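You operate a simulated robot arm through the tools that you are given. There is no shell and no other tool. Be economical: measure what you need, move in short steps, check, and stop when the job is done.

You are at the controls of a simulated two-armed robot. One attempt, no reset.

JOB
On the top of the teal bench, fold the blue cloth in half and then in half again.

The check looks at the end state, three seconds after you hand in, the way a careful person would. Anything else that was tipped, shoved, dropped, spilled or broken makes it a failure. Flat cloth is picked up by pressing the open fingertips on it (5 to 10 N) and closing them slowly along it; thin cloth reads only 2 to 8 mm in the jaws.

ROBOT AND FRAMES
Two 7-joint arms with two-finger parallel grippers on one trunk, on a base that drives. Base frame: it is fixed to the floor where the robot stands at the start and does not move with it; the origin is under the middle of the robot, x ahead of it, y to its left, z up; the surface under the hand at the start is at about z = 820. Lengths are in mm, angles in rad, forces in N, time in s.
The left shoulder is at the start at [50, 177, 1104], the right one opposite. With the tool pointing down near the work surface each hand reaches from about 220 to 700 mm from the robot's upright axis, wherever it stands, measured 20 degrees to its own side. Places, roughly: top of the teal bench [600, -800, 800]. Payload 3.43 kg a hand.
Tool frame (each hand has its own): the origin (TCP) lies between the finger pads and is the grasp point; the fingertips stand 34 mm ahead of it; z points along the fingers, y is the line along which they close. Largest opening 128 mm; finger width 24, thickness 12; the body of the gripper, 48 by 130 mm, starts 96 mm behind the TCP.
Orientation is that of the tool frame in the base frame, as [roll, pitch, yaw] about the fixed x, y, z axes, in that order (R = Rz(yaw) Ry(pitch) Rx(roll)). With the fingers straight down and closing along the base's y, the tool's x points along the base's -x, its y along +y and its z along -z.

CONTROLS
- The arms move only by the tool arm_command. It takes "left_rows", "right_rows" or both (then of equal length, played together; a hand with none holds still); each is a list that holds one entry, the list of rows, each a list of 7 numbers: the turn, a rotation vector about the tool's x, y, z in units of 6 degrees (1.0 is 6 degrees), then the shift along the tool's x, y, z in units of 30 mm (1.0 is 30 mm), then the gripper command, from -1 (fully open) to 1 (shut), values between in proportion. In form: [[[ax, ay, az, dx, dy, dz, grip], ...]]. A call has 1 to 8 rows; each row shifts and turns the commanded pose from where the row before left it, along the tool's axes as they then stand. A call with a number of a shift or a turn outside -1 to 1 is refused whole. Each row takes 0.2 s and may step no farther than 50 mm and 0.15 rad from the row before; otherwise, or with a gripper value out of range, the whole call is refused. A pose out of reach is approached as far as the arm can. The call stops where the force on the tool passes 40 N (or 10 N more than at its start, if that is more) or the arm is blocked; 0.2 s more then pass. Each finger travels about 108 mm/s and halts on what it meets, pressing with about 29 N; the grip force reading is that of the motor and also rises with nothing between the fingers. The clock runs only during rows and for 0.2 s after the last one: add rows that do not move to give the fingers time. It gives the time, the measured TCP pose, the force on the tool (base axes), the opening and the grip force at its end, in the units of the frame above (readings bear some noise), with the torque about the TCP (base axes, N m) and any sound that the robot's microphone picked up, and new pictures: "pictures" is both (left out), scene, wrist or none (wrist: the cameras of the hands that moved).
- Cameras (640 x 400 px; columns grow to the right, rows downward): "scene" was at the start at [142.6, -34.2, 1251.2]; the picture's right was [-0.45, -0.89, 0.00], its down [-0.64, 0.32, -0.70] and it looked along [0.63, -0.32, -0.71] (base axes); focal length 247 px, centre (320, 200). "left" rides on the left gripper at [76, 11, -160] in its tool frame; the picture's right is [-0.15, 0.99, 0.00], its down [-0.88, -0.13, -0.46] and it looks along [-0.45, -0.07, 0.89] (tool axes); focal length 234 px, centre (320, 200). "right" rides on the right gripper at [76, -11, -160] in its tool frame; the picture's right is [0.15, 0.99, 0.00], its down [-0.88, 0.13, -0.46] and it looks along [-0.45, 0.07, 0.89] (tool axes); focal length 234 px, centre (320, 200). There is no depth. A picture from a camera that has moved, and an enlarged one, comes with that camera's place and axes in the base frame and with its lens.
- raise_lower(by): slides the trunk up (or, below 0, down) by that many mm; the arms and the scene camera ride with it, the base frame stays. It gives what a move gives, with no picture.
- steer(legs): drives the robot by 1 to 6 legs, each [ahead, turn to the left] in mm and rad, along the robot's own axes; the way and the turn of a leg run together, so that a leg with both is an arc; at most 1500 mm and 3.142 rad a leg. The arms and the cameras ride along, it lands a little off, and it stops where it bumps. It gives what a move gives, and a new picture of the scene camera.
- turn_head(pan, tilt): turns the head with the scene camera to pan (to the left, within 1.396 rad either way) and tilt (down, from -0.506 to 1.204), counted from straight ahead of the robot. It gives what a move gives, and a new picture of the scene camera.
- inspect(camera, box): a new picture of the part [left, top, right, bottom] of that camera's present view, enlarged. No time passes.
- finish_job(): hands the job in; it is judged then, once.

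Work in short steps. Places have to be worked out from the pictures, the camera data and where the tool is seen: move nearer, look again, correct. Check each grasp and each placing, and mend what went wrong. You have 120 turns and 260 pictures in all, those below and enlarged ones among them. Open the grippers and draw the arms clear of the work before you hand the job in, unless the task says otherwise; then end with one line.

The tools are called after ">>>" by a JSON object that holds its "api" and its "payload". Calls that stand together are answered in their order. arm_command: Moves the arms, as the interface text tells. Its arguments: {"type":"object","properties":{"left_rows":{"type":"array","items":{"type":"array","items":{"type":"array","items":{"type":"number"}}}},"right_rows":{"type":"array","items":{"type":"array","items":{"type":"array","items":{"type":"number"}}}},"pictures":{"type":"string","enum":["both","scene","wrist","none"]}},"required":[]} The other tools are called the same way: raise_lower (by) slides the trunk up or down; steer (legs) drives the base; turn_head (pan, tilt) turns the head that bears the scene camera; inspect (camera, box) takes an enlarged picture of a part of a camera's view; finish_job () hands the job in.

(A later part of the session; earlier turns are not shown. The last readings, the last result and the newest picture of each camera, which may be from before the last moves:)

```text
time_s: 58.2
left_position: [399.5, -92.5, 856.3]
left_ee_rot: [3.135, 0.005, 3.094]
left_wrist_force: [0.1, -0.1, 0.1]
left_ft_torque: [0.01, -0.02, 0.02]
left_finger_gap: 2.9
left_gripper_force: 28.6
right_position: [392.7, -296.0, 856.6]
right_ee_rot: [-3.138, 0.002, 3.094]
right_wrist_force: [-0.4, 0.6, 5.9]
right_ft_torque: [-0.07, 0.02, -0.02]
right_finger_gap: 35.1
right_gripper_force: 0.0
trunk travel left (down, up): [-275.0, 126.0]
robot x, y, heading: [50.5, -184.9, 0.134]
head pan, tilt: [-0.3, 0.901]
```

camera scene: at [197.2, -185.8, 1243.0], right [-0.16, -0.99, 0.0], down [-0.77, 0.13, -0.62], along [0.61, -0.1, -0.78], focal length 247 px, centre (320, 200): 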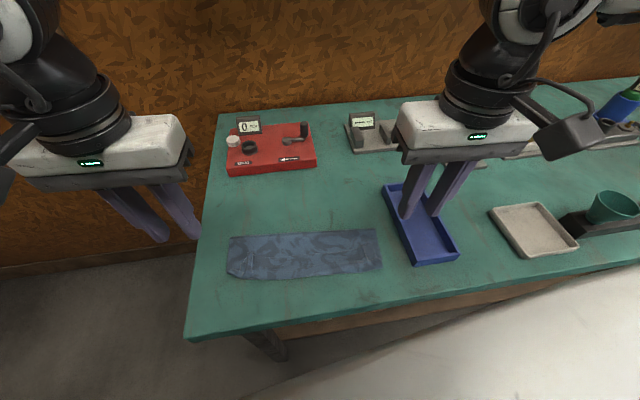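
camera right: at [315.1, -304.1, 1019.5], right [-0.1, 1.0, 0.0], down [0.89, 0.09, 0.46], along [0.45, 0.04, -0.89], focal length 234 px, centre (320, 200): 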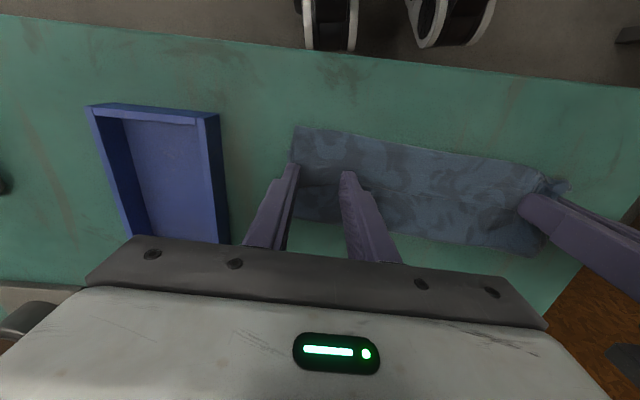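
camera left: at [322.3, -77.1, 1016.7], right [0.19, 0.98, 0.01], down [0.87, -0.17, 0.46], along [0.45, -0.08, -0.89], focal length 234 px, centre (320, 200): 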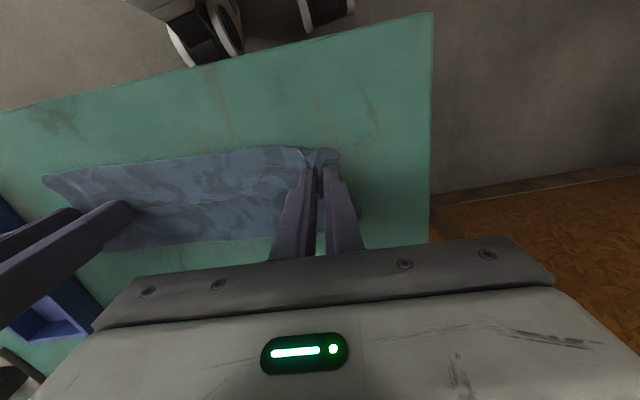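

Right at 5.9 N; add a touch and close slowly.

>>> {"api": "arm_command", "payload": {"right_rows": [[[0, 0, 0, 0, 0, 0.05, 0.45], [0, 0, 0, 0, 0, 0, 0.5], [0, 0, 0, 0, 0, 0, 0.56], [0, 0, 0, 0, 0, 0, 0.62], [0, 0, 0, 0, 0, 0, 0.68], [0, 0, 0, 0, 0, 0, 0.74], [0, 0, 0, 0, 0, 0, 0.8], [0, 0, 0, 0, 0, 0, 0.86]]], "pictures": "none"}}

>>> {"api": "inspect", "payload": {"camera": "left", "box": [220, 100, 420, 225]}}

>>> {"api": "inspect", "payload": {"camera": "right", "box": [220, 100, 420, 225]}}

```text
time_s: 60.0
left_position: [398.4, -91.0, 857.0]
left_ee_rot: [3.136, 0.007, 3.096]
left_wrist_force: [0.6, -3.9, -0.1]
left_ft_torque: [-0.13, 0.03, 0.02]
left_finger_gap: 2.9
left_gripper_force: 29.4
right_position: [392.3, -294.3, 856.5]
right_ee_rot: [-3.14, 0.005, 3.096]
right_wrist_force: [1.1, 4.3, 34.2]
right_ft_torque: [0.04, 0.09, -0.04]
right_finger_gap: 9.4
right_gripper_force: 0.8
trunk travel left (down, up): [-275.0, 126.0]
robot x, y, heading: [55.6, -186.6, 0.139]
head pan, tilt: [-0.3, 0.901]
```

```text
3.20 times, centred on (320, 162) of left
camera zoom: at [321.3, -76.9, 1017.8], right [0.19, 0.98, 0.01], down [0.87, -0.17, 0.46], along [0.45, -0.08, -0.89], focal length 749 px, centre (320, 320)
```

zoom: 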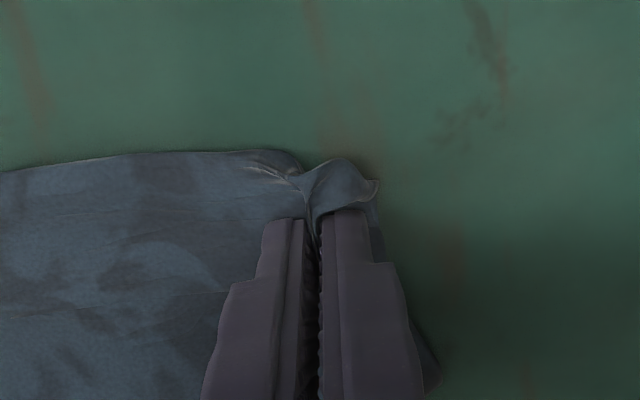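

```text
3.20 times, centred on (320, 162) of right
camera zoom: at [314.4, -304.0, 1016.2], right [-0.1, 0.99, 0.0], down [0.88, 0.09, 0.46], along [0.46, 0.04, -0.89], focal length 749 px, centre (320, 320)
```

zoom: 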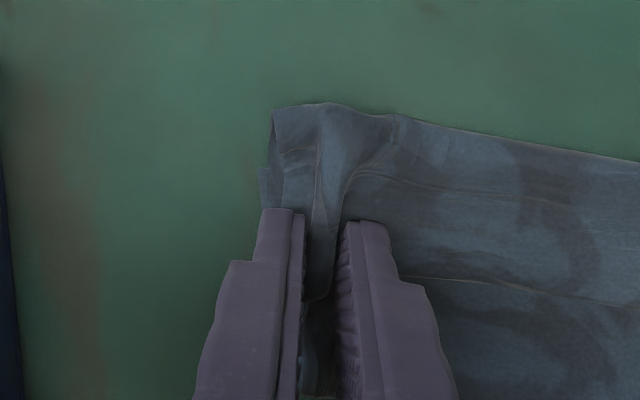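

Right ridge formed. Close it fully, then lift both 40 mm and see what is held.

>>> {"api": "arm_command", "payload": {"left_rows": [[[0, 0, 0, 0, 0, 0, 1], [0, 0, 0, 0, 0, 0, 1], [0, 0, 0, 0, 0, 0, 1], [0, 0, 0, 0, 0, 0, 1], [0, 0, 0, 0, 0, -0.5, 1], [0, 0, 0, 0, 0, -0.5, 1], [0, 0, 0, 0, 0, -0.5, 1]]], "right_rows": [[[0, 0, 0, 0, 0, -0.04, 0.9], [0, 0, 0, 0, 0, -0.04, 0.95], [0, 0, 0, 0, 0, 0, 1], [0, 0, 0, 0, 0, 0, 1], [0, 0, 0, 0, 0, -0.5, 1], [0, 0, 0, 0, 0, -0.5, 1], [0, 0, 0, 0, 0, -0.5, 1]]]}}

```text
time_s: 61.6
left_position: [399.4, -90.6, 902.2]
left_ee_rot: [3.135, 0.005, 3.096]
left_wrist_force: [-0.2, -6.6, 0.0]
left_ft_torque: [-0.19, 0.03, 0.02]
left_finger_gap: 2.9
left_gripper_force: 28.8
right_position: [390.3, -296.4, 901.6]
right_ee_rot: [-3.139, 0.001, 3.093]
right_wrist_force: [0.5, 5.3, 0.0]
right_ft_torque: [0.2, -0.01, -0.03]
right_finger_gap: 6.3
right_gripper_force: 29.5
trunk travel left (down, up): [-275.0, 126.0]
robot x, y, heading: [57.3, -187.3, 0.133]
head pan, tilt: [-0.3, 0.901]
camera scene: at [197.2, -185.6, 1242.9], right [-0.16, -0.99, 0.0], down [-0.77, 0.13, -0.62], along [0.61, -0.1, -0.78], focal length 247 px, centre (320, 200)
camera right: at [314.6, -304.3, 1062.3], right [-0.1, 1.0, 0.0], down [0.89, 0.09, 0.46], along [0.45, 0.04, -0.89], focal length 234 px, centre (320, 200)
camera left: at [322.5, -77.2, 1062.8], right [0.19, 0.98, 0.01], down [0.87, -0.17, 0.46], along [0.45, -0.08, -0.89], focal length 234 px, centre (320, 200)
```

scene: 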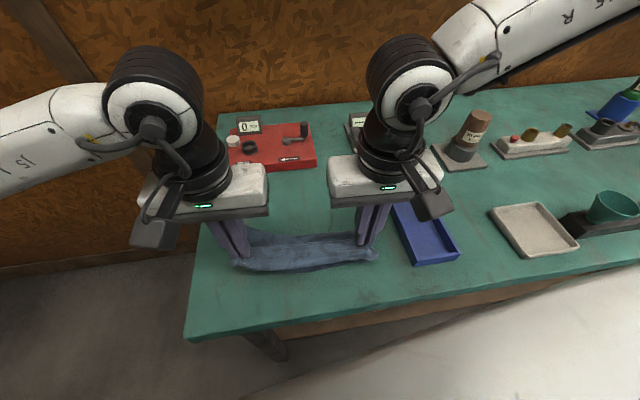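
right: 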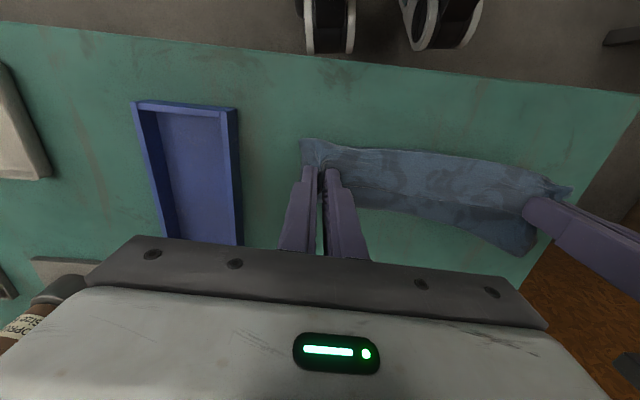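
left: 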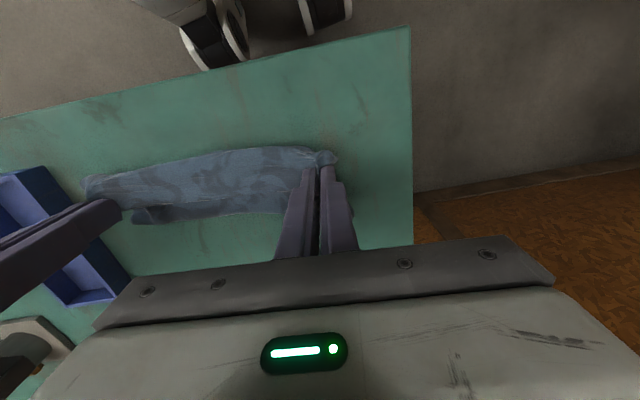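

Something is held at both ends. Raise 100 mm more while drifting toward +x to see whether only the one edge is held.

>>> {"api": "arm_command", "payload": {"left_rows": [[[0, 0, 0, -0.3, 0, -0.6, 1], [0, 0, 0, -0.3, 0, -0.6, 1], [0, 0, 0, -0.3, 0, -0.6, 1], [0, 0, 0, -0.3, 0, -0.6, 1], [0, 0, 0, -0.3, 0, -0.6, 1], [0, 0, 0, -0.3, 0, -0.6, 1]]], "right_rows": [[[0, 0, 0, -0.3, 0, -0.6, 1], [0, 0, 0, -0.3, 0, -0.6, 1], [0, 0, 0, -0.3, 0, -0.6, 1], [0, 0, 0, -0.3, 0, -0.6, 1], [0, 0, 0, -0.3, 0, -0.6, 1], [0, 0, 0, -0.3, 0, -0.6, 1]]]}}

```text
time_s: 63.0
left_position: [452.3, -95.0, 1010.4]
left_ee_rot: [3.134, 0.005, 3.094]
left_wrist_force: [-0.3, -3.2, 1.1]
left_ft_torque: [-0.11, 0.0, 0.03]
left_finger_gap: 3.1
left_gripper_force: 28.9
right_position: [444.7, -298.1, 1010.0]
right_ee_rot: [-3.139, 0.002, 3.096]
right_wrist_force: [-1.0, 3.4, 0.2]
right_ft_torque: [0.14, 0.02, 0.01]
right_finger_gap: 5.8
right_gripper_force: 28.7
trunk travel left (down, up): [-275.0, 126.0]
robot x, y, heading: [51.9, -186.2, 0.141]
head pan, tilt: [-0.3, 0.901]
camera scene: at [197.4, -185.7, 1242.9], right [-0.16, -0.99, 0.0], down [-0.77, 0.13, -0.62], along [0.61, -0.1, -0.78], focal length 247 px, centre (320, 200)
camera right: at [368.4, -306.1, 1170.5], right [-0.1, 0.99, 0.0], down [0.89, 0.09, 0.46], along [0.45, 0.04, -0.89], focal length 234 px, centre (320, 200)
camera left: at [376.4, -80.2, 1170.3], right [0.19, 0.98, 0.01], down [0.87, -0.17, 0.46], along [0.45, -0.08, -0.89], focal length 234 px, centre (320, 200)
```

scene: 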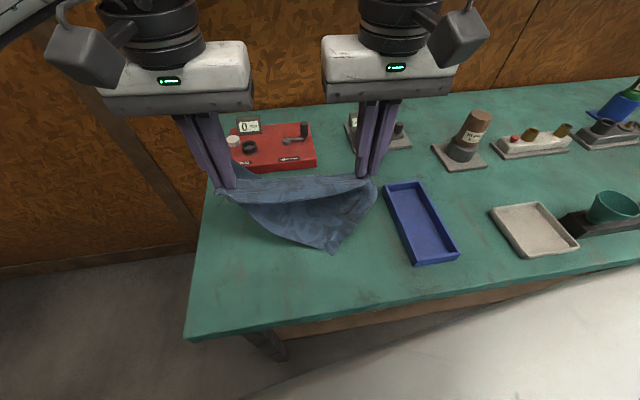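
right: 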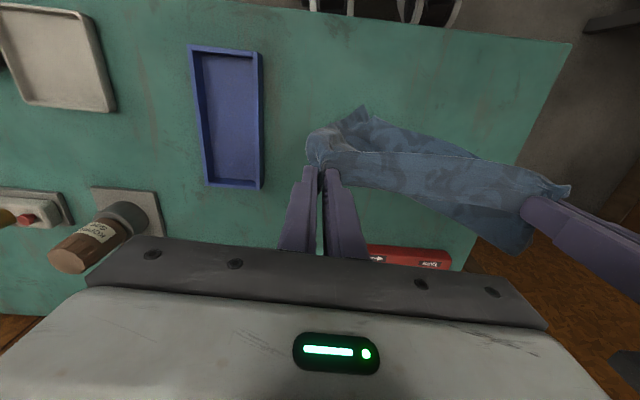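
left: 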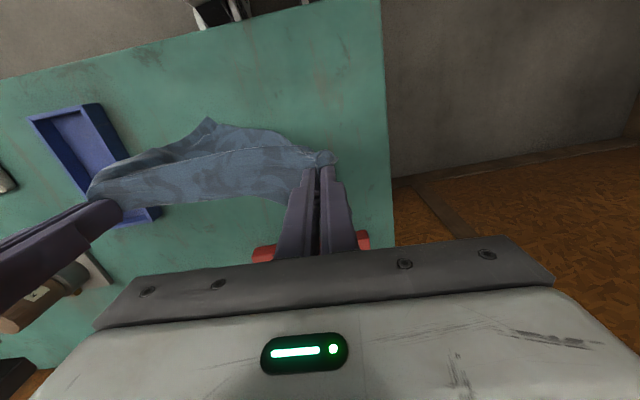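

The left hand seems to hold two corners (only one corner hangs free). Zoom to understand.

>>> {"api": "inspect", "payload": {"camera": "scene", "box": [195, 140, 405, 270]}}

>>> {"api": "inspect", "payload": {"camera": "left", "box": [80, 100, 360, 275]}}

```text
3.05 times, centred on (300, 205) of scene
camera zoom: at [197.4, -185.7, 1242.9], right [-0.16, -0.99, 0.0], down [-0.77, 0.13, -0.62], along [0.61, -0.1, -0.78], focal length 752 px, centre (381, 185)
```

zoom: 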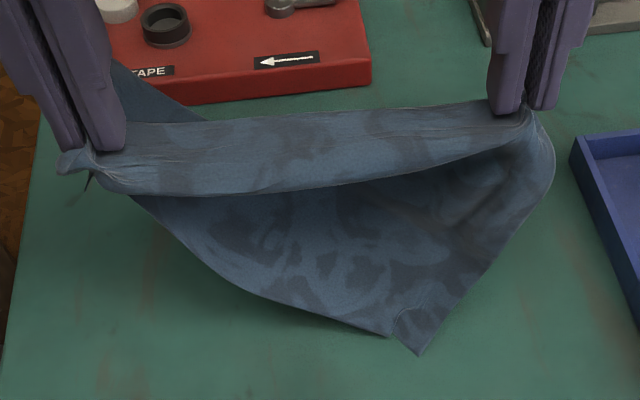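

```text
2.29 times, centred on (220, 188) of left
camera zoom: at [376.4, -80.2, 1170.3], right [0.19, 0.98, 0.01], down [0.87, -0.17, 0.46], along [0.45, -0.08, -0.89], focal length 535 px, centre (549, 229)
```

zoom: 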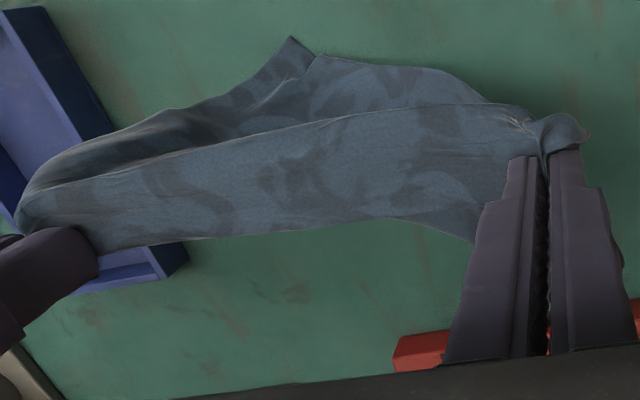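

Unclear; raise another 90 mm so the sheet hangs free and I can read it.

>>> {"api": "arm_command", "payload": {"left_rows": [[[0, 0, 0, 0, 0, -0.75, 1], [0, 0, 0, 0, 0, -0.75, 1], [0, 0, 0, 0, 0, -0.75, 1], [0, 0, 0, 0, 0, -0.75, 1], [0, 0, 0, 0, 0, 0, 1], [0, 0, 0, 0, 0, 0, 1]]], "right_rows": [[[0, 0, 0, 0, 0, -0.75, 1], [0, 0, 0, 0, 0, -0.75, 1], [0, 0, 0, 0, 0, -0.75, 1], [0, 0, 0, 0, 0, -0.75, 1], [0, 0, 0, 0, 0, 0, 1], [0, 0, 0, 0, 0, 0, 1]]]}}

```text
time_s: 64.4
left_position: [451.9, -96.5, 1101.6]
left_ee_rot: [3.134, 0.005, 3.093]
left_wrist_force: [-0.4, -1.5, 0.0]
left_ft_torque: [-0.06, -0.01, 0.0]
left_finger_gap: 3.0
left_gripper_force: 29.2
right_position: [444.9, -298.1, 1101.2]
right_ee_rot: [-3.137, 0.002, 3.094]
right_wrist_force: [0.3, 2.1, -1.1]
right_ft_torque: [0.07, 0.04, -0.02]
right_finger_gap: 5.9
right_gripper_force: 29.0
trunk travel left (down, up): [-275.0, 126.0]
robot x, y, heading: [51.1, -182.6, 0.132]
head pan, tilt: [-0.3, 0.901]
camera scene: at [197.4, -185.6, 1243.0], right [-0.16, -0.99, 0.0], down [-0.77, 0.13, -0.62], along [0.61, -0.1, -0.78], focal length 247 px, centre (320, 200)
camera right: at [368.8, -306.9, 1261.0], right [-0.1, 1.0, 0.0], down [0.89, 0.09, 0.46], along [0.45, 0.04, -0.89], focal length 234 px, centre (320, 200)
camera left: at [375.1, -81.9, 1261.4], right [0.19, 0.98, 0.01], down [0.87, -0.17, 0.46], along [0.45, -0.08, -0.89], focal length 234 px, centre (320, 200)
```

scene: 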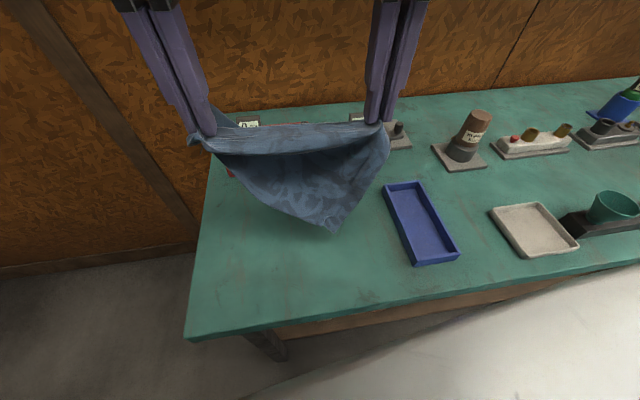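
right: 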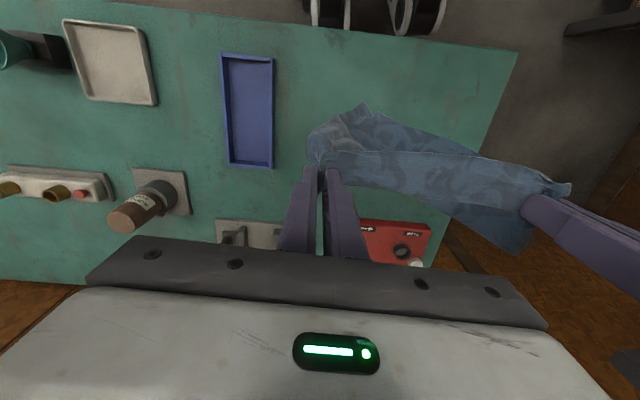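
left: 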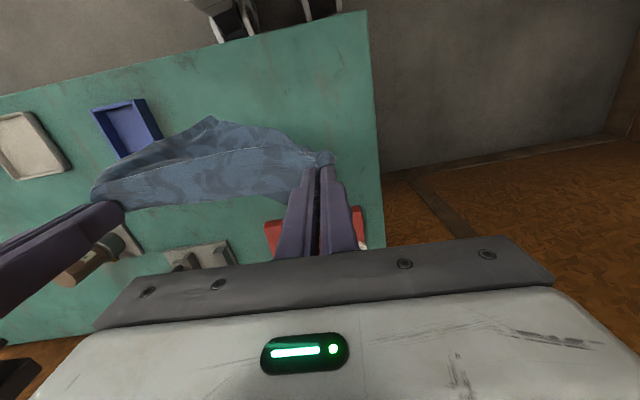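

The sheet is fully off the bench with a single corner hanging in front. Best to lay it back flat: lower it near x≈400, then drag the held edge toward +x so the rest trails and straightens.

>>> {"api": "arm_command", "payload": {"left_rows": [[[0, 0, 0, 0.4, 0, 0.95, 1], [0, 0, 0, 0.4, 0, 0.95, 1], [0, 0, 0, 0.4, 0, 0.95, 1], [0, 0, 0, 0.3, 0, 0.95, 1], [0, 0, 0, 0.2, 0, 0.95, 1], [0, 0, 0, 0, 0, 0.95, 1], [0, 0, 0, 0, 0, 0.95, 1], [0, 0, 0, 0, 0, 0.9, 1]]], "right_rows": [[[0, 0, 0, 0.4, 0, 0.95, 1], [0, 0, 0, 0.4, 0, 0.95, 1], [0, 0, 0, 0.4, 0, 0.95, 1], [0, 0, 0, 0.3, 0, 0.95, 1], [0, 0, 0, 0.2, 0, 0.95, 1], [0, 0, 0, 0, 0, 0.95, 1], [0, 0, 0, 0, 0, 0.95, 1], [0, 0, 0, 0, 0, 0.9, 1]]], "pictures": "none"}}

>>> {"api": "arm_command", "payload": {"left_rows": [[[0, 0, 0, -0.8, 0, 0.1, 1], [0, 0, 0, -0.8, 0, 0, 1], [0, 0, 0, -0.8, 0, 0, 1], [0, 0, 0, -0.8, 0, 0, 1], [0, 0, 0, -0.8, 0, 0, 1], [0, 0, 0, -0.8, 0, 0, 1], [0, 0, 0, -0.8, 0, 0, 1], [0, 0, 0, 0, 0, 0, 1]]], "right_rows": [[[0, 0, 0, -0.8, 0, 0.1, 1], [0, 0, 0, -0.8, 0, 0, 1], [0, 0, 0, -0.8, 0, 0, 1], [0, 0, 0, -0.8, 0, 0, 1], [0, 0, 0, -0.8, 0, 0, 1], [0, 0, 0, -0.8, 0, 0, 1], [0, 0, 0, -0.8, 0, 0, 1], [0, 0, 0, 0, 0, 0, 1]]]}}

```text
time_s: 66.2
left_position: [402.9, -92.2, 873.6]
left_ee_rot: [3.134, 0.005, 3.095]
left_wrist_force: [-0.1, -4.0, -0.1]
left_ft_torque: [-0.12, 0.03, 0.04]
left_finger_gap: 3.1
left_gripper_force: 29.0
right_position: [393.7, -296.6, 872.7]
right_ee_rot: [3.141, 0.001, 3.091]
right_wrist_force: [0.6, 3.2, -1.0]
right_ft_torque: [0.12, -0.01, 0.03]
right_finger_gap: 6.1
right_gripper_force: 29.1
trunk travel left (down, up): [-275.0, 126.0]
robot x, y, heading: [54.6, -186.0, 0.136]
head pan, tilt: [-0.3, 0.901]
```

```text
time_s: 68.0
left_position: [571.1, -101.9, 870.7]
left_ee_rot: [3.135, 0.006, 3.094]
left_wrist_force: [0.6, -2.3, 0.5]
left_ft_torque: [-0.03, -0.01, 0.01]
left_finger_gap: 3.3
left_gripper_force: 29.7
right_position: [564.0, -304.4, 870.6]
right_ee_rot: [-3.139, 0.003, 3.094]
right_wrist_force: [0.1, 2.4, 0.1]
right_ft_torque: [0.09, -0.01, 0.03]
right_finger_gap: 5.9
right_gripper_force: 29.4
trunk travel left (down, up): [-275.0, 126.0]
robot x, y, heading: [48.7, -184.8, 0.13]
head pan, tilt: [-0.3, 0.901]
camera scene: at [197.3, -185.6, 1243.0], right [-0.16, -0.99, 0.0], down [-0.77, 0.13, -0.62], along [0.61, -0.1, -0.78], focal length 247 px, centre (320, 200)
camera right: at [486.4, -311.3, 1031.5], right [-0.1, 0.99, 0.0], down [0.89, 0.09, 0.46], along [0.45, 0.04, -0.89], focal length 234 px, centre (320, 200)
camera left: at [493.5, -86.3, 1032.0], right [0.19, 0.98, 0.01], down [0.87, -0.17, 0.46], along [0.45, -0.08, -0.89], focal length 234 px, centre (320, 200)
```

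scene: 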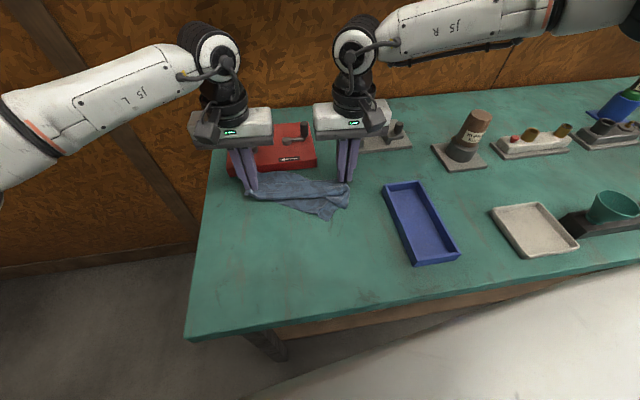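
right: 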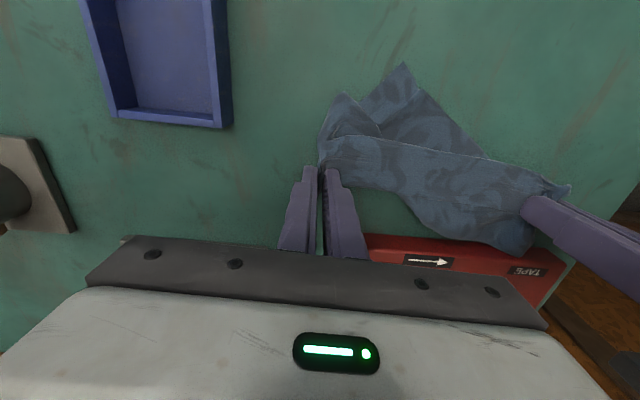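
left: 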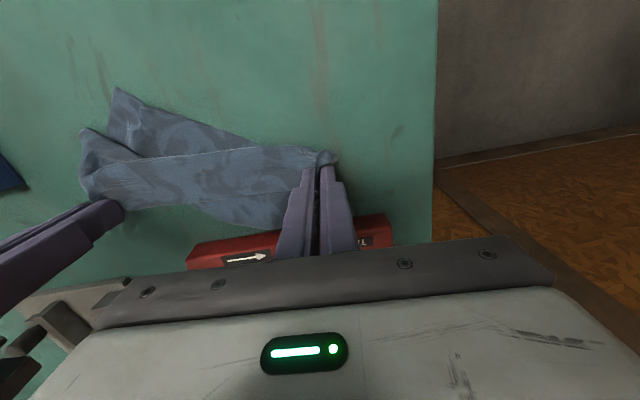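

The bundle is held across its middle, with one piece toward the scale. Back off 90 mm to −x, lower and release both to inspect how it lies.

>>> {"api": "arm_command", "payload": {"left_rows": [[[0, 0, 0, 0.7, 0, 0, 1], [0, 0, 0, 0.7, 0, 0, 1], [0, 0, 0, 0.7, 0, 0, 1], [0, 0, 0, 0.7, 0, 0.2, 1], [0, 0, 0, 0, 0, 0.15, 1], [0, 0, 0, 0, 0, 0, 0.8], [0, 0, 0, 0, 0, 0, 0.55], [0, 0, 0, 0, 0, 0, 0.5]]], "right_rows": [[[0, 0, 0, 0.7, 0, 0, 1], [0, 0, 0, 0.7, 0, 0, 1], [0, 0, 0, 0.7, 0, 0, 1], [0, 0, 0, 0.7, 0, 0.2, 1], [0, 0, 0, 0, 0, 0.15, 1], [0, 0, 0, 0, 0, 0, 0.8], [0, 0, 0, 0, 0, 0, 0.55], [0, 0, 0, 0, 0, 0, 0.5]]], "pictures": "none"}}

>>> {"api": "arm_command", "payload": {"left_rows": [[[0, 0, 0, 0, 0, -0.8, 0.4], [0, 0, 0, 0, 0, -0.9, 0.4], [0, 0, 0, 0, 0, -0.9, 0.4], [0, 0, 0, 0, 0.5, -0.9, 0.4], [0, 0, 0, 0, 1, 0, 0.4], [0, 0, 0, 0, 1, 0, 0.4]]], "right_rows": [[[0, 0, 0, 0, 0, -0.8, 0.4], [0, 0, 0, 0, 0, -0.9, 0.4], [0, 0, 0, 0, 0, -0.9, 0.4], [0, 0, 0, 0, -0.5, -0.9, 0.4], [0, 0, 0, 0, -1, 0, 0.4], [0, 0, 0, 0, -1, 0, 0.4]]]}}

>>> {"api": "inspect", "payload": {"camera": "scene", "box": [210, 160, 402, 280]}}

```text
time_s: 69.8
left_position: [486.9, -95.0, 861.3]
left_ee_rot: [3.136, 0.005, 3.097]
left_wrist_force: [0.0, 0.9, 0.3]
left_ft_torque: [-0.01, -0.01, -0.01]
left_finger_gap: 32.4
left_gripper_force: 0.0
right_position: [477.4, -300.4, 859.9]
right_ee_rot: [-3.138, 0.002, 3.093]
right_wrist_force: [-0.1, -0.5, -1.5]
right_ft_torque: [-0.02, 0.01, 0.01]
right_finger_gap: 31.6
right_gripper_force: 0.0
trunk travel left (down, up): [-275.0, 126.0]
robot x, y, heading: [54.3, -184.6, 0.133]
head pan, tilt: [-0.3, 0.901]
```

```text
time_s: 71.2
left_position: [488.0, -21.3, 962.6]
left_ee_rot: [3.134, 0.005, 3.093]
left_wrist_force: [0.1, -0.4, 0.4]
left_ft_torque: [-0.03, -0.02, 0.0]
left_finger_gap: 38.4
left_gripper_force: 0.1
right_position: [474.9, -376.3, 965.8]
right_ee_rot: [-3.139, 0.001, 3.094]
right_wrist_force: [-0.6, 1.0, -0.3]
right_ft_torque: [0.0, -0.03, 0.0]
right_finger_gap: 38.5
right_gripper_force: 0.1
trunk travel left (down, up): [-275.0, 126.0]
robot x, y, heading: [51.4, -184.0, 0.141]
head pan, tilt: [-0.3, 0.901]
camera scene: at [197.2, -185.6, 1243.0], right [-0.16, -0.99, 0.0], down [-0.77, 0.13, -0.62], along [0.61, -0.1, -0.78], focal length 247 px, centre (320, 200)
camera right: at [398.8, -382.8, 1126.5], right [-0.1, 0.99, 0.0], down [0.89, 0.09, 0.46], along [0.45, 0.04, -0.89], focal length 234 px, centre (320, 200)
camera left: at [412.4, -7.1, 1124.3], right [0.19, 0.98, 0.01], down [0.87, -0.17, 0.46], along [0.45, -0.08, -0.89], focal length 234 px, centre (320, 200)
```

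scene: 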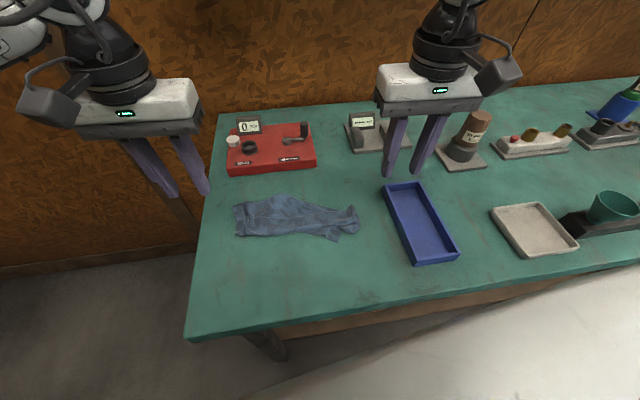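
right: 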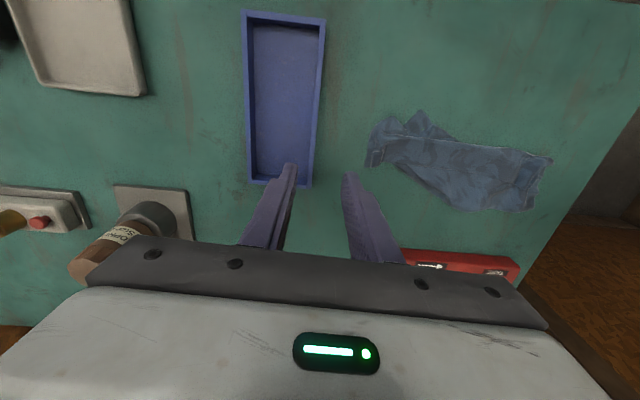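
left: 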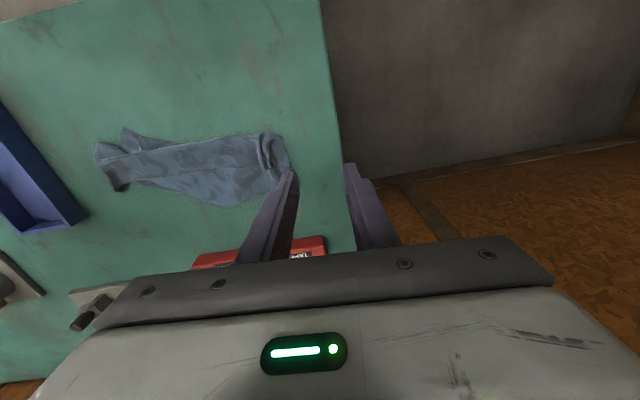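

```text
3.33 times, centred on (306, 220) of scene
camera zoom: at [197.2, -185.6, 1243.0], right [-0.16, -0.99, 0.0], down [-0.77, 0.13, -0.62], along [0.61, -0.1, -0.78], focal length 822 px, centre (367, 133)
```

zoom: 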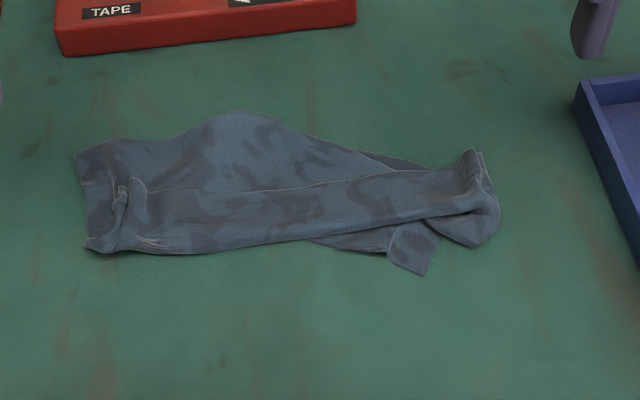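

The cloth is crumpled: left corners bunched together, right part looser, one corner poking out near (428,−248). Look closer at both ends.

>>> {"api": "inspect", "payload": {"camera": "scene", "box": [305, 195, 369, 245]}}

>>> {"api": "inspect", "payload": {"camera": "right", "box": [350, 90, 570, 230]}}

>>> {"api": "inspect", "payload": {"camera": "left", "box": [85, 110, 305, 225]}}

```text
8.00 times, centred on (337, 220) of scene
camera zoom: at [197.2, -185.6, 1243.0], right [-0.16, -0.99, 0.0], down [-0.77, 0.13, -0.62], along [0.61, -0.1, -0.78], focal length 1974 px, centre (184, 40)
```

zoom: 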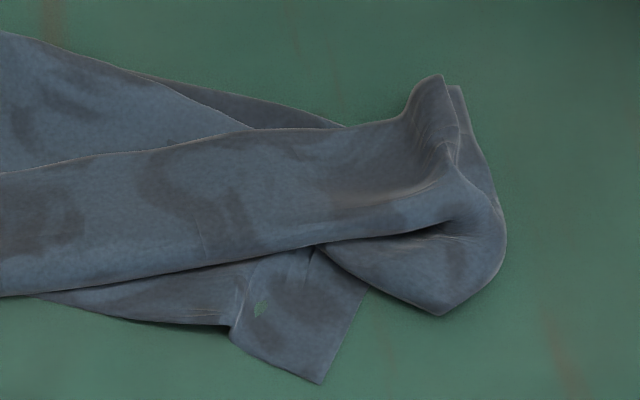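

```text
2.86 times, centred on (460, 160) of right
camera zoom: at [398.8, -382.8, 1126.5], right [-0.1, 0.99, 0.0], down [0.89, 0.09, 0.46], along [0.45, 0.04, -0.89], focal length 669 px, centre (-80, 314)
```

zoom: 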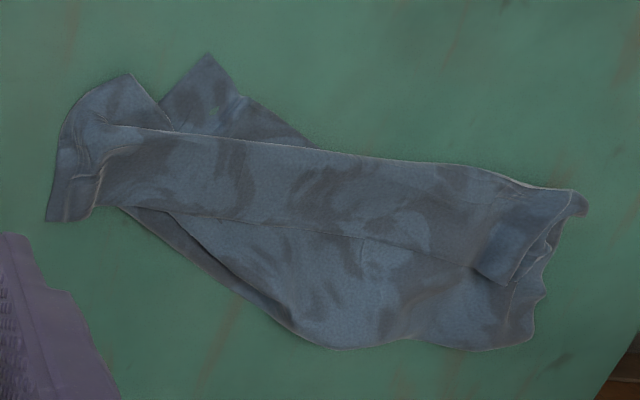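

```text
2.91 times, centred on (195, 168) of left
camera zoom: at [412.4, -7.1, 1124.3], right [0.19, 0.98, 0.01], down [0.87, -0.17, 0.46], along [0.45, -0.08, -0.89], focal length 681 px, centre (684, 294)
```

zoom: 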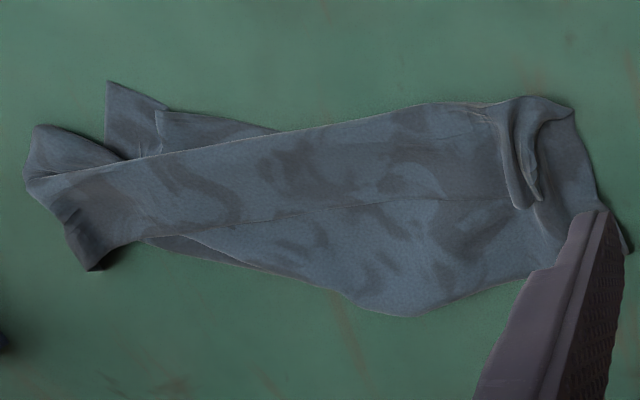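

The poking corner's tip is at about (418,−255). I'll take it with the right hand, pinching near (431,−253), and drag it out to unravel.

>>> {"api": "arm_command", "payload": {"right_rows": [[[0, 0, 0, 0.33, 0.81, 0, 0.6], [0, 0, 0, 0.33, 0.81, 0, 0.8], [0, 0, 0, 0.33, 0.81, 0, 0.8], [0, 0, 0, 0.33, 0.81, 0.4, 0.8], [0, 0, 0, 0.33, 0.81, 0.7, 0.8], [0, 0, 0, 0, 0, 0.75, 0.8], [0, 0, 0, 0, 0, 0.75, 0.8], [0, 0, 0, 0, 0, 0.5, 0.8]]], "pictures": "wrist"}}

>>> {"api": "inspect", "payload": {"camera": "right", "box": [220, 100, 420, 225]}}

```text
time_s: 73.0
left_position: [489.2, -20.7, 964.5]
left_ee_rot: [3.133, 0.004, 3.096]
left_wrist_force: [-0.3, 0.0, 0.4]
left_ft_torque: [-0.01, 0.02, 0.01]
left_finger_gap: 38.8
left_gripper_force: 0.1
right_position: [430.9, -253.0, 873.0]
right_ee_rot: [-3.139, 0.003, 3.093]
right_wrist_force: [-0.1, 0.1, -0.7]
right_ft_torque: [0.01, -0.01, -0.01]
right_finger_gap: 12.9
right_gripper_force: 0.1
trunk travel left (down, up): [-275.0, 126.0]
robot x, y, heading: [50.9, -186.0, 0.134]
head pan, tilt: [-0.3, 0.901]
camera right: at [354.4, -261.5, 1033.3], right [-0.1, 1.0, 0.0], down [0.89, 0.09, 0.46], along [0.46, 0.04, -0.89], focal length 234 px, centre (320, 200)
```

right: 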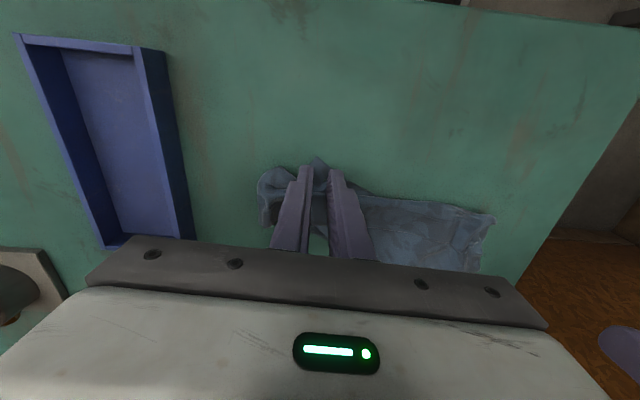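

```text
3.20 times, centred on (320, 162) of right
camera zoom: at [354.4, -261.5, 1033.3], right [-0.1, 1.0, 0.0], down [0.89, 0.09, 0.46], along [0.46, 0.04, -0.89], focal length 749 px, centre (320, 320)
```

zoom: 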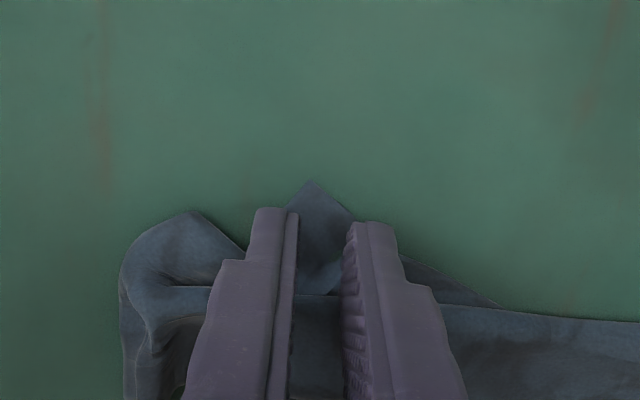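

Shift 7 mm back and 3 mm right so the fingers are only on the single-layer corner, then descend to contact.

>>> {"api": "arm_command", "payload": {"right_rows": [[[0, 0, 0, 0.23, -0.08, 0, 0.83], [0, 0, 0, 0, 0, 0.25, 0.83], [0, 0, 0, 0, 0, 0.2, 0.83], [0, 0, 0, 0, 0, 0.1, 0.83], [0, 0, 0, 0, 0, 0, 0.83]]], "pictures": "none"}}

```text
time_s: 74.2
left_position: [489.8, -21.9, 963.0]
left_ee_rot: [3.137, 0.005, 3.094]
left_wrist_force: [-0.4, 0.4, -0.5]
left_ft_torque: [0.01, -0.01, 0.01]
left_finger_gap: 38.5
left_gripper_force: 0.0
right_position: [424.0, -257.5, 857.3]
right_ee_rot: [3.142, 0.002, 3.094]
right_wrist_force: [0.8, 0.8, 0.4]
right_ft_torque: [0.0, -0.01, 0.03]
right_finger_gap: 10.8
right_gripper_force: 0.0
right hand out of reach, approached as far as the arm can: row 3
trunk travel left (down, up): [-275.0, 126.0]
robot x, y, heading: [51.7, -185.1, 0.138]
head pan, tilt: [-0.3, 0.901]
```

>>> {"api": "arm_command", "payload": {"right_rows": [[[0, 0, 0, 0, 0, 0.06, 0.83], [0, 0, 0, 0, 0, 0.05, 0.83], [0, 0, 0, 0, 0, 0, 0.83]]], "pictures": "none"}}

```text
time_s: 75.0
left_position: [488.9, -22.0, 963.2]
left_ee_rot: [3.134, 0.006, 3.095]
left_wrist_force: [0.6, 0.5, 0.0]
left_ft_torque: [0.0, 0.0, -0.02]
left_finger_gap: 38.4
left_gripper_force: 0.1
right_position: [423.9, -258.8, 855.5]
right_ee_rot: [3.141, 0.004, 3.095]
right_wrist_force: [1.6, 1.0, 8.8]
right_ft_torque: [0.14, -0.14, -0.01]
right_finger_gap: 11.4
right_gripper_force: 0.2
trunk travel left (down, up): [-275.0, 126.0]
robot x, y, heading: [51.2, -181.8, 0.141]
head pan, tilt: [-0.3, 0.901]
```

8.8 N of contact: close slowly.

>>> {"api": "arm_command", "payload": {"right_rows": [[[0, 0, 0, 0, 0, 0.02, 0.86], [0, 0, 0, 0, 0, 0, 0.89], [0, 0, 0, 0, 0, 0, 0.92], [0, 0, 0, 0, 0, 0, 0.95], [0, 0, 0, 0, 0, 0, 0.98], [0, 0, 0, 0, 0, 0, 1], [0, 0, 0, 0, 0, 0, 1]]], "pictures": "none"}}

>>> {"api": "inspect", "payload": {"camera": "right", "box": [220, 100, 420, 225]}}

```text
time_s: 76.6
left_position: [489.0, -21.7, 964.1]
left_ee_rot: [3.135, 0.005, 3.096]
left_wrist_force: [0.5, -0.3, 0.0]
left_ft_torque: [-0.03, 0.02, 0.01]
left_finger_gap: 38.6
left_gripper_force: 0.1
right_position: [424.5, -258.7, 855.2]
right_ee_rot: [3.141, 0.003, 3.094]
right_wrist_force: [0.5, 3.6, 14.4]
right_ft_torque: [0.22, -0.18, -0.01]
right_finger_gap: 0.1
right_gripper_force: 29.2
trunk travel left (down, up): [-275.0, 126.0]
robot x, y, heading: [54.6, -188.6, 0.133]
head pan, tilt: [-0.3, 0.901]
```

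```text
3.20 times, centred on (320, 162) of right
camera zoom: at [346.7, -267.2, 1015.5], right [-0.1, 1.0, 0.0], down [0.88, 0.09, 0.46], along [0.46, 0.04, -0.89], focal length 749 px, centre (320, 320)
```

zoom: 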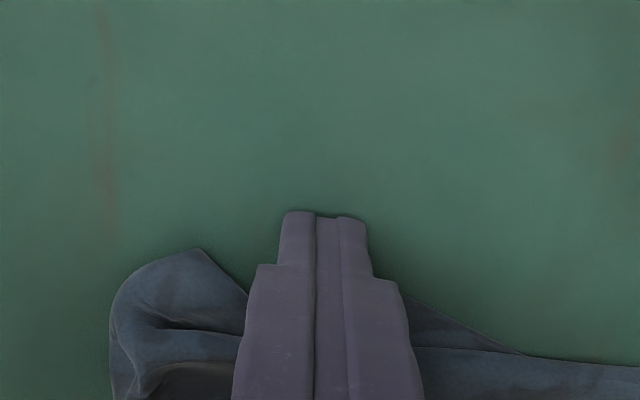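

The jaws closed empty, but closed tips press on the corner at 14 N; use friction and drag it out toward −x.

>>> {"api": "arm_command", "payload": {"right_rows": [[[0, 0, 0, 0.3, -0.15, 0, 1], [0, 0, 0, 0.4, -0.2, 0, 1], [0, 0, 0, 0.4, -0.2, 0, 1], [0, 0, 0, 0.4, -0.2, 0, 1], [0, 0, 0, 0, 0, 0, 1]]]}}

```text
time_s: 77.8
left_position: [488.8, -21.7, 963.7]
left_ee_rot: [3.135, 0.007, 3.096]
left_wrist_force: [0.4, -0.2, 0.4]
left_ft_torque: [0.03, 0.0, 0.0]
left_finger_gap: 38.7
left_gripper_force: 0.1
right_position: [379.8, -274.4, 855.6]
right_ee_rot: [3.14, 0.007, 3.095]
right_wrist_force: [6.6, 2.4, 38.0]
right_ft_torque: [0.22, -0.58, -0.02]
right_finger_gap: 0.1
right_gripper_force: 29.3
trunk travel left (down, up): [-275.0, 126.0]
robot x, y, heading: [52.2, -183.9, 0.132]
head pan, tilt: [-0.3, 0.901]
camera scene: at [196.0, -184.9, 1243.4], right [-0.16, -0.99, 0.0], down [-0.77, 0.13, -0.62], along [0.61, -0.1, -0.78], focal length 247 px, centre (320, 200)
camera right: at [301.5, -283.1, 1015.0], right [-0.1, 0.99, 0.0], down [0.88, 0.09, 0.46], along [0.46, 0.05, -0.89], focal length 234 px, centre (320, 200)
```

scene: 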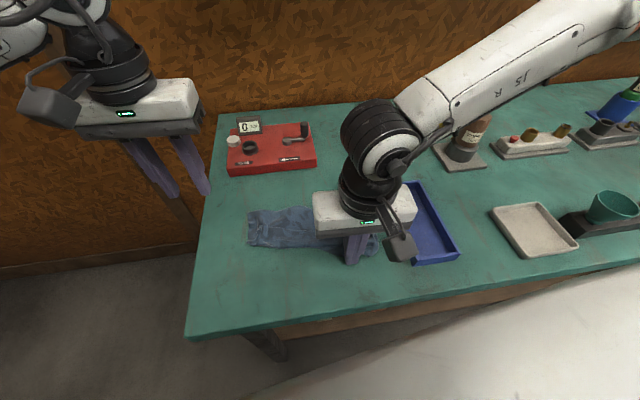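
right: 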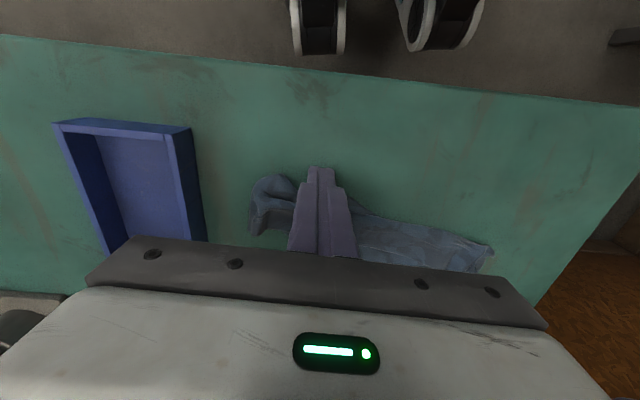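

The whole bundle followed. Lift off and look before trying with the other hand as an anchor.

>>> {"api": "arm_command", "payload": {"right_rows": [[[0, 0, 0, 0, 0, -0.8, 1], [0, 0, 0, 0, 0, -0.9, 1], [0, 0, 0, 0, 0, -0.9, 0.8], [0, 0, 0, 0, -0.9, -0.9, 0.8], [0, 0, 0, 0, -1, 0, 0.8], [0, 0, 0, 0, -1, 0, 0.8]]], "pictures": "none"}}

>>> {"api": "inspect", "payload": {"camera": "scene", "box": [230, 190, 390, 290]}}

>>> {"api": "inspect", "payload": {"camera": "right", "box": [320, 90, 560, 240]}}

```text
time_s: 79.2
left_position: [489.5, -22.0, 965.1]
left_ee_rot: [3.134, 0.005, 3.094]
left_wrist_force: [-0.2, -0.3, 0.3]
left_ft_torque: [-0.01, 0.01, 0.01]
left_finger_gap: 38.3
left_gripper_force: 0.0
right_position: [375.9, -365.1, 959.7]
right_ee_rot: [-3.137, 0.002, 3.093]
right_wrist_force: [0.2, 1.4, 0.0]
right_ft_torque: [0.04, -0.01, 0.03]
right_finger_gap: 12.7
right_gripper_force: 0.2
trunk travel left (down, up): [-275.0, 126.0]
robot x, y, heading: [54.9, -185.9, 0.134]
head pan, tilt: [-0.3, 0.901]
```

```text
4.00 times, centred on (310, 240) of scene
camera zoom: at [197.3, -186.1, 1243.0], right [-0.16, -0.99, 0.0], down [-0.77, 0.13, -0.62], along [0.61, -0.1, -0.78], focal length 987 px, centre (360, 40)
```

zoom: 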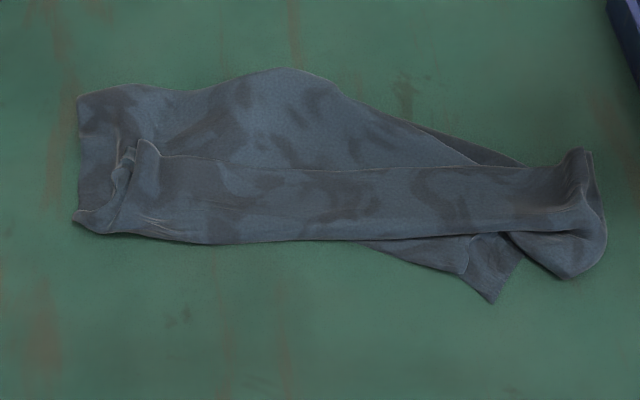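

```text
2.67 times, centred on (440, 165) of right
camera zoom: at [297.6, -373.1, 1119.9], right [-0.1, 0.99, 0.0], down [0.89, 0.09, 0.46], along [0.45, 0.04, -0.89], focal length 624 px, centre (0, 293)
```

zoom: 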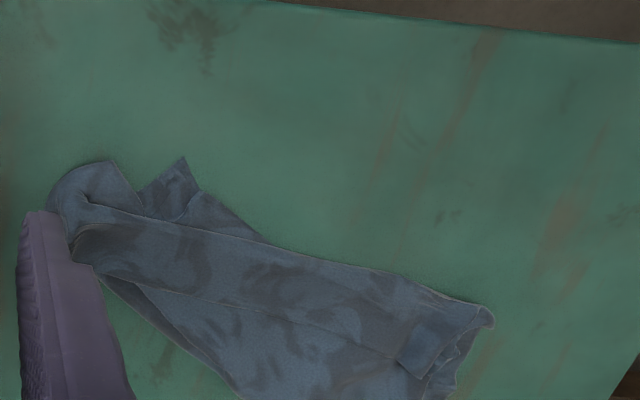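

The band on top is the original far edge, with its free edge running from about (460,−148) to (430,−304). I'll grab only this band at two clean points clear of the wads, then lift so the sheet unfolds by gravity.

>>> {"api": "arm_command", "payload": {"left_rows": [[[0, 0, 0, 0.24, -0.85, 0, 0.6], [0, 0, 0, 0.24, -0.85, 0, 0.6], [0, 0, 0, 0.24, -0.85, 0, 0.6], [0, 0, 0, 0.24, -0.85, 0.2, 0.6], [0, 0, 0, 0.24, -0.83, 0.4, 0.6], [0, 0, 0.47, 0, 0, 0.8, 0.6], [0, 0, 0.47, 0, 0, 0.8, 0.6], [0, 0, 0.46, 0, 0, 0.75, 0.6]]], "right_rows": [[[0, 0, 0, -0.26, 0.47, 0, 0.6], [0, 0, 0, -0.26, 0.47, 0, 0.6], [0, 0, 0, -0.26, 0.47, 0, 0.6], [0, 0, 0, -0.26, 0.47, 0.1, 0.6], [0, 0, 0, -0.25, 0.47, 0.4, 0.6], [0, 0, 0.47, 0, 0, 0.8, 0.6], [0, 0, 0.47, 0, 0, 0.8, 0.6], [0, 0, 0.46, 0, 0, 0.7, 0.6]]], "pictures": "none"}}

>>> {"api": "inspect", "payload": {"camera": "left", "box": [200, 90, 440, 240]}}

>>> {"api": "inspect", "payload": {"camera": "right", "box": [200, 90, 440, 240]}}

```text
time_s: 81.0
left_position: [447.0, -145.0, 876.2]
left_ee_rot: [3.135, 0.004, 2.948]
left_wrist_force: [-0.2, -0.5, 0.4]
left_ft_torque: [-0.01, 0.01, 0.01]
left_finger_gap: 25.4
left_gripper_force: 0.0
right_position: [417.8, -295.0, 874.0]
right_ee_rot: [-3.138, 0.002, 2.946]
right_wrist_force: [-0.2, -0.2, 0.2]
right_ft_torque: [0.02, 0.0, 0.01]
right_finger_gap: 25.5
right_gripper_force: 0.0
trunk travel left (down, up): [-275.0, 126.0]
robot x, y, heading: [57.5, -185.2, 0.136]
head pan, tilt: [-0.3, 0.901]
```

```text
2.67 times, centred on (320, 165) of left
camera zoom: at [374.0, -119.9, 1036.5], right [0.33, 0.94, 0.01], down [0.84, -0.3, 0.46], along [0.43, -0.15, -0.89], focal length 624 px, centre (320, 293)
```

zoom: 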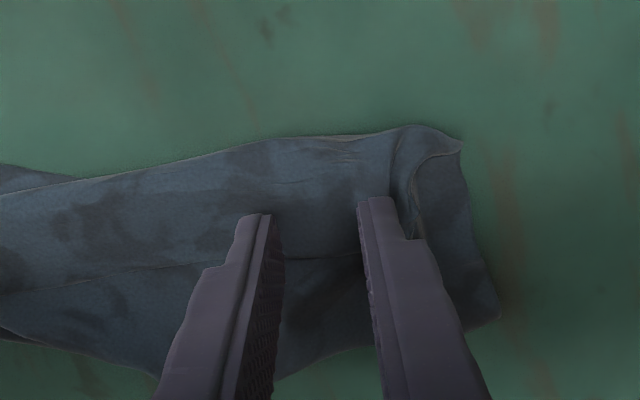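

```text
2.67 times, centred on (320, 165) of right
camera zoom: at [340.0, -292.3, 1033.6], right [0.05, 1.0, 0.0], down [0.89, -0.04, 0.46], along [0.46, -0.02, -0.89], focal length 624 px, centre (320, 293)
```

zoom: 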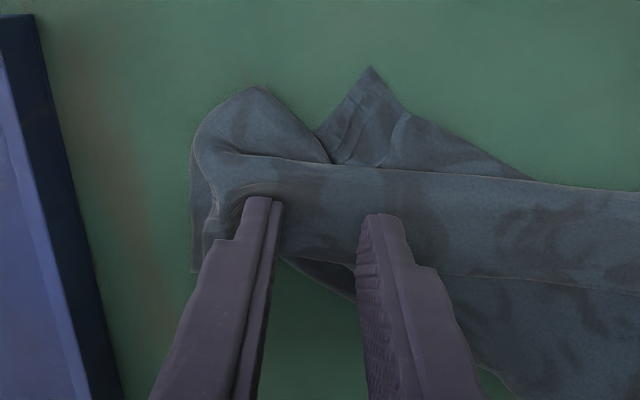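

Both straddle clean band edge. Nudge the left 4 mm away from the wad and descend to contact.

>>> {"api": "arm_command", "payload": {"left_rows": [[[0, 0, 0, 0, -0.13, 0.25, 0.6], [0, 0, 0, 0, 0, 0.25, 0.6], [0, 0, 0, 0, 0, 0.1, 0.6], [0, 0, 0, 0, 0, 0, 0.6]]], "right_rows": [[[0, 0, 0, 0, 0, 0.25, 0.6], [0, 0, 0, 0, 0, 0.2, 0.6], [0, 0, 0, 0, 0, 0.1, 0.6], [0, 0, 0, 0, 0, 0, 0.6]]], "pictures": "none"}}

```text
time_s: 82.0
left_position: [447.4, -150.9, 857.4]
left_ee_rot: [3.135, 0.004, 2.948]
left_wrist_force: [0.3, 0.3, 0.3]
left_ft_torque: [0.02, 0.0, 0.01]
left_finger_gap: 25.6
left_gripper_force: 0.0
right_position: [416.4, -295.7, 858.0]
right_ee_rot: [-3.139, 0.002, 2.949]
right_wrist_force: [0.0, -0.4, 1.1]
right_ft_torque: [0.0, 0.03, 0.0]
right_finger_gap: 25.6
right_gripper_force: 0.2
trunk travel left (down, up): [-275.0, 126.0]
robot x, y, heading: [54.0, -182.2, 0.133]
head pan, tilt: [-0.3, 0.901]
```

>>> {"api": "arm_command", "payload": {"left_rows": [[[0, 0, 0, 0, 0, 0.05, 0.6], [0, 0, 0, 0, 0, 0.04, 0.6], [0, 0, 0, 0, 0, 0, 0.6]]], "right_rows": [[[0, 0, 0, 0, 0, 0.06, 0.6], [0, 0, 0, 0, 0, 0.04, 0.6], [0, 0, 0, 0, 0, 0, 0.6]]], "pictures": "none"}}

```text
time_s: 82.8
left_position: [446.2, -149.6, 856.8]
left_ee_rot: [3.135, 0.004, 2.947]
left_wrist_force: [-0.8, -0.9, -0.5]
left_ft_torque: [-0.02, -0.01, -0.04]
left_finger_gap: 25.6
left_gripper_force: 0.0
right_position: [416.2, -294.6, 855.5]
right_ee_rot: [-3.139, 0.007, 2.948]
right_wrist_force: [-1.1, -2.7, 25.4]
right_ft_torque: [-0.23, 0.15, 0.01]
right_finger_gap: 25.5
right_gripper_force: 0.1
trunk travel left (down, up): [-275.0, 126.0]
robot x, y, heading: [56.8, -188.1, 0.139]
head pan, tilt: [-0.3, 0.901]
```

Left needs a little more, right a little less.

>>> {"api": "arm_command", "payload": {"left_rows": [[[0, 0, 0, 0, 0, 0.05, 0.6], [0, 0, 0, 0, 0, 0.02, 0.6], [0, 0, 0, 0, 0, 0, 0.6]]], "right_rows": [[[0, 0, 0, 0, 0, -0.04, 0.6], [0, 0, 0, 0, 0, -0.02, 0.6], [0, 0, 0, 0, 0, 0, 0.6]]], "pictures": "none"}}

```text
time_s: 83.6
left_position: [447.0, -150.1, 856.1]
left_ee_rot: [3.135, 0.01, 2.947]
left_wrist_force: [-1.8, 2.4, 25.2]
left_ft_torque: [-0.11, -0.02, -0.01]
left_finger_gap: 25.3
left_gripper_force: 0.1
right_position: [414.7, -294.8, 856.0]
right_ee_rot: [-3.137, 0.003, 2.946]
right_wrist_force: [1.5, 0.2, 6.0]
right_ft_torque: [0.01, -0.03, -0.02]
right_finger_gap: 25.3
right_gripper_force: 0.0
trunk travel left (down, up): [-275.0, 126.0]
robot x, y, heading: [54.9, -184.8, 0.137]
head pan, tilt: [-0.3, 0.901]
```

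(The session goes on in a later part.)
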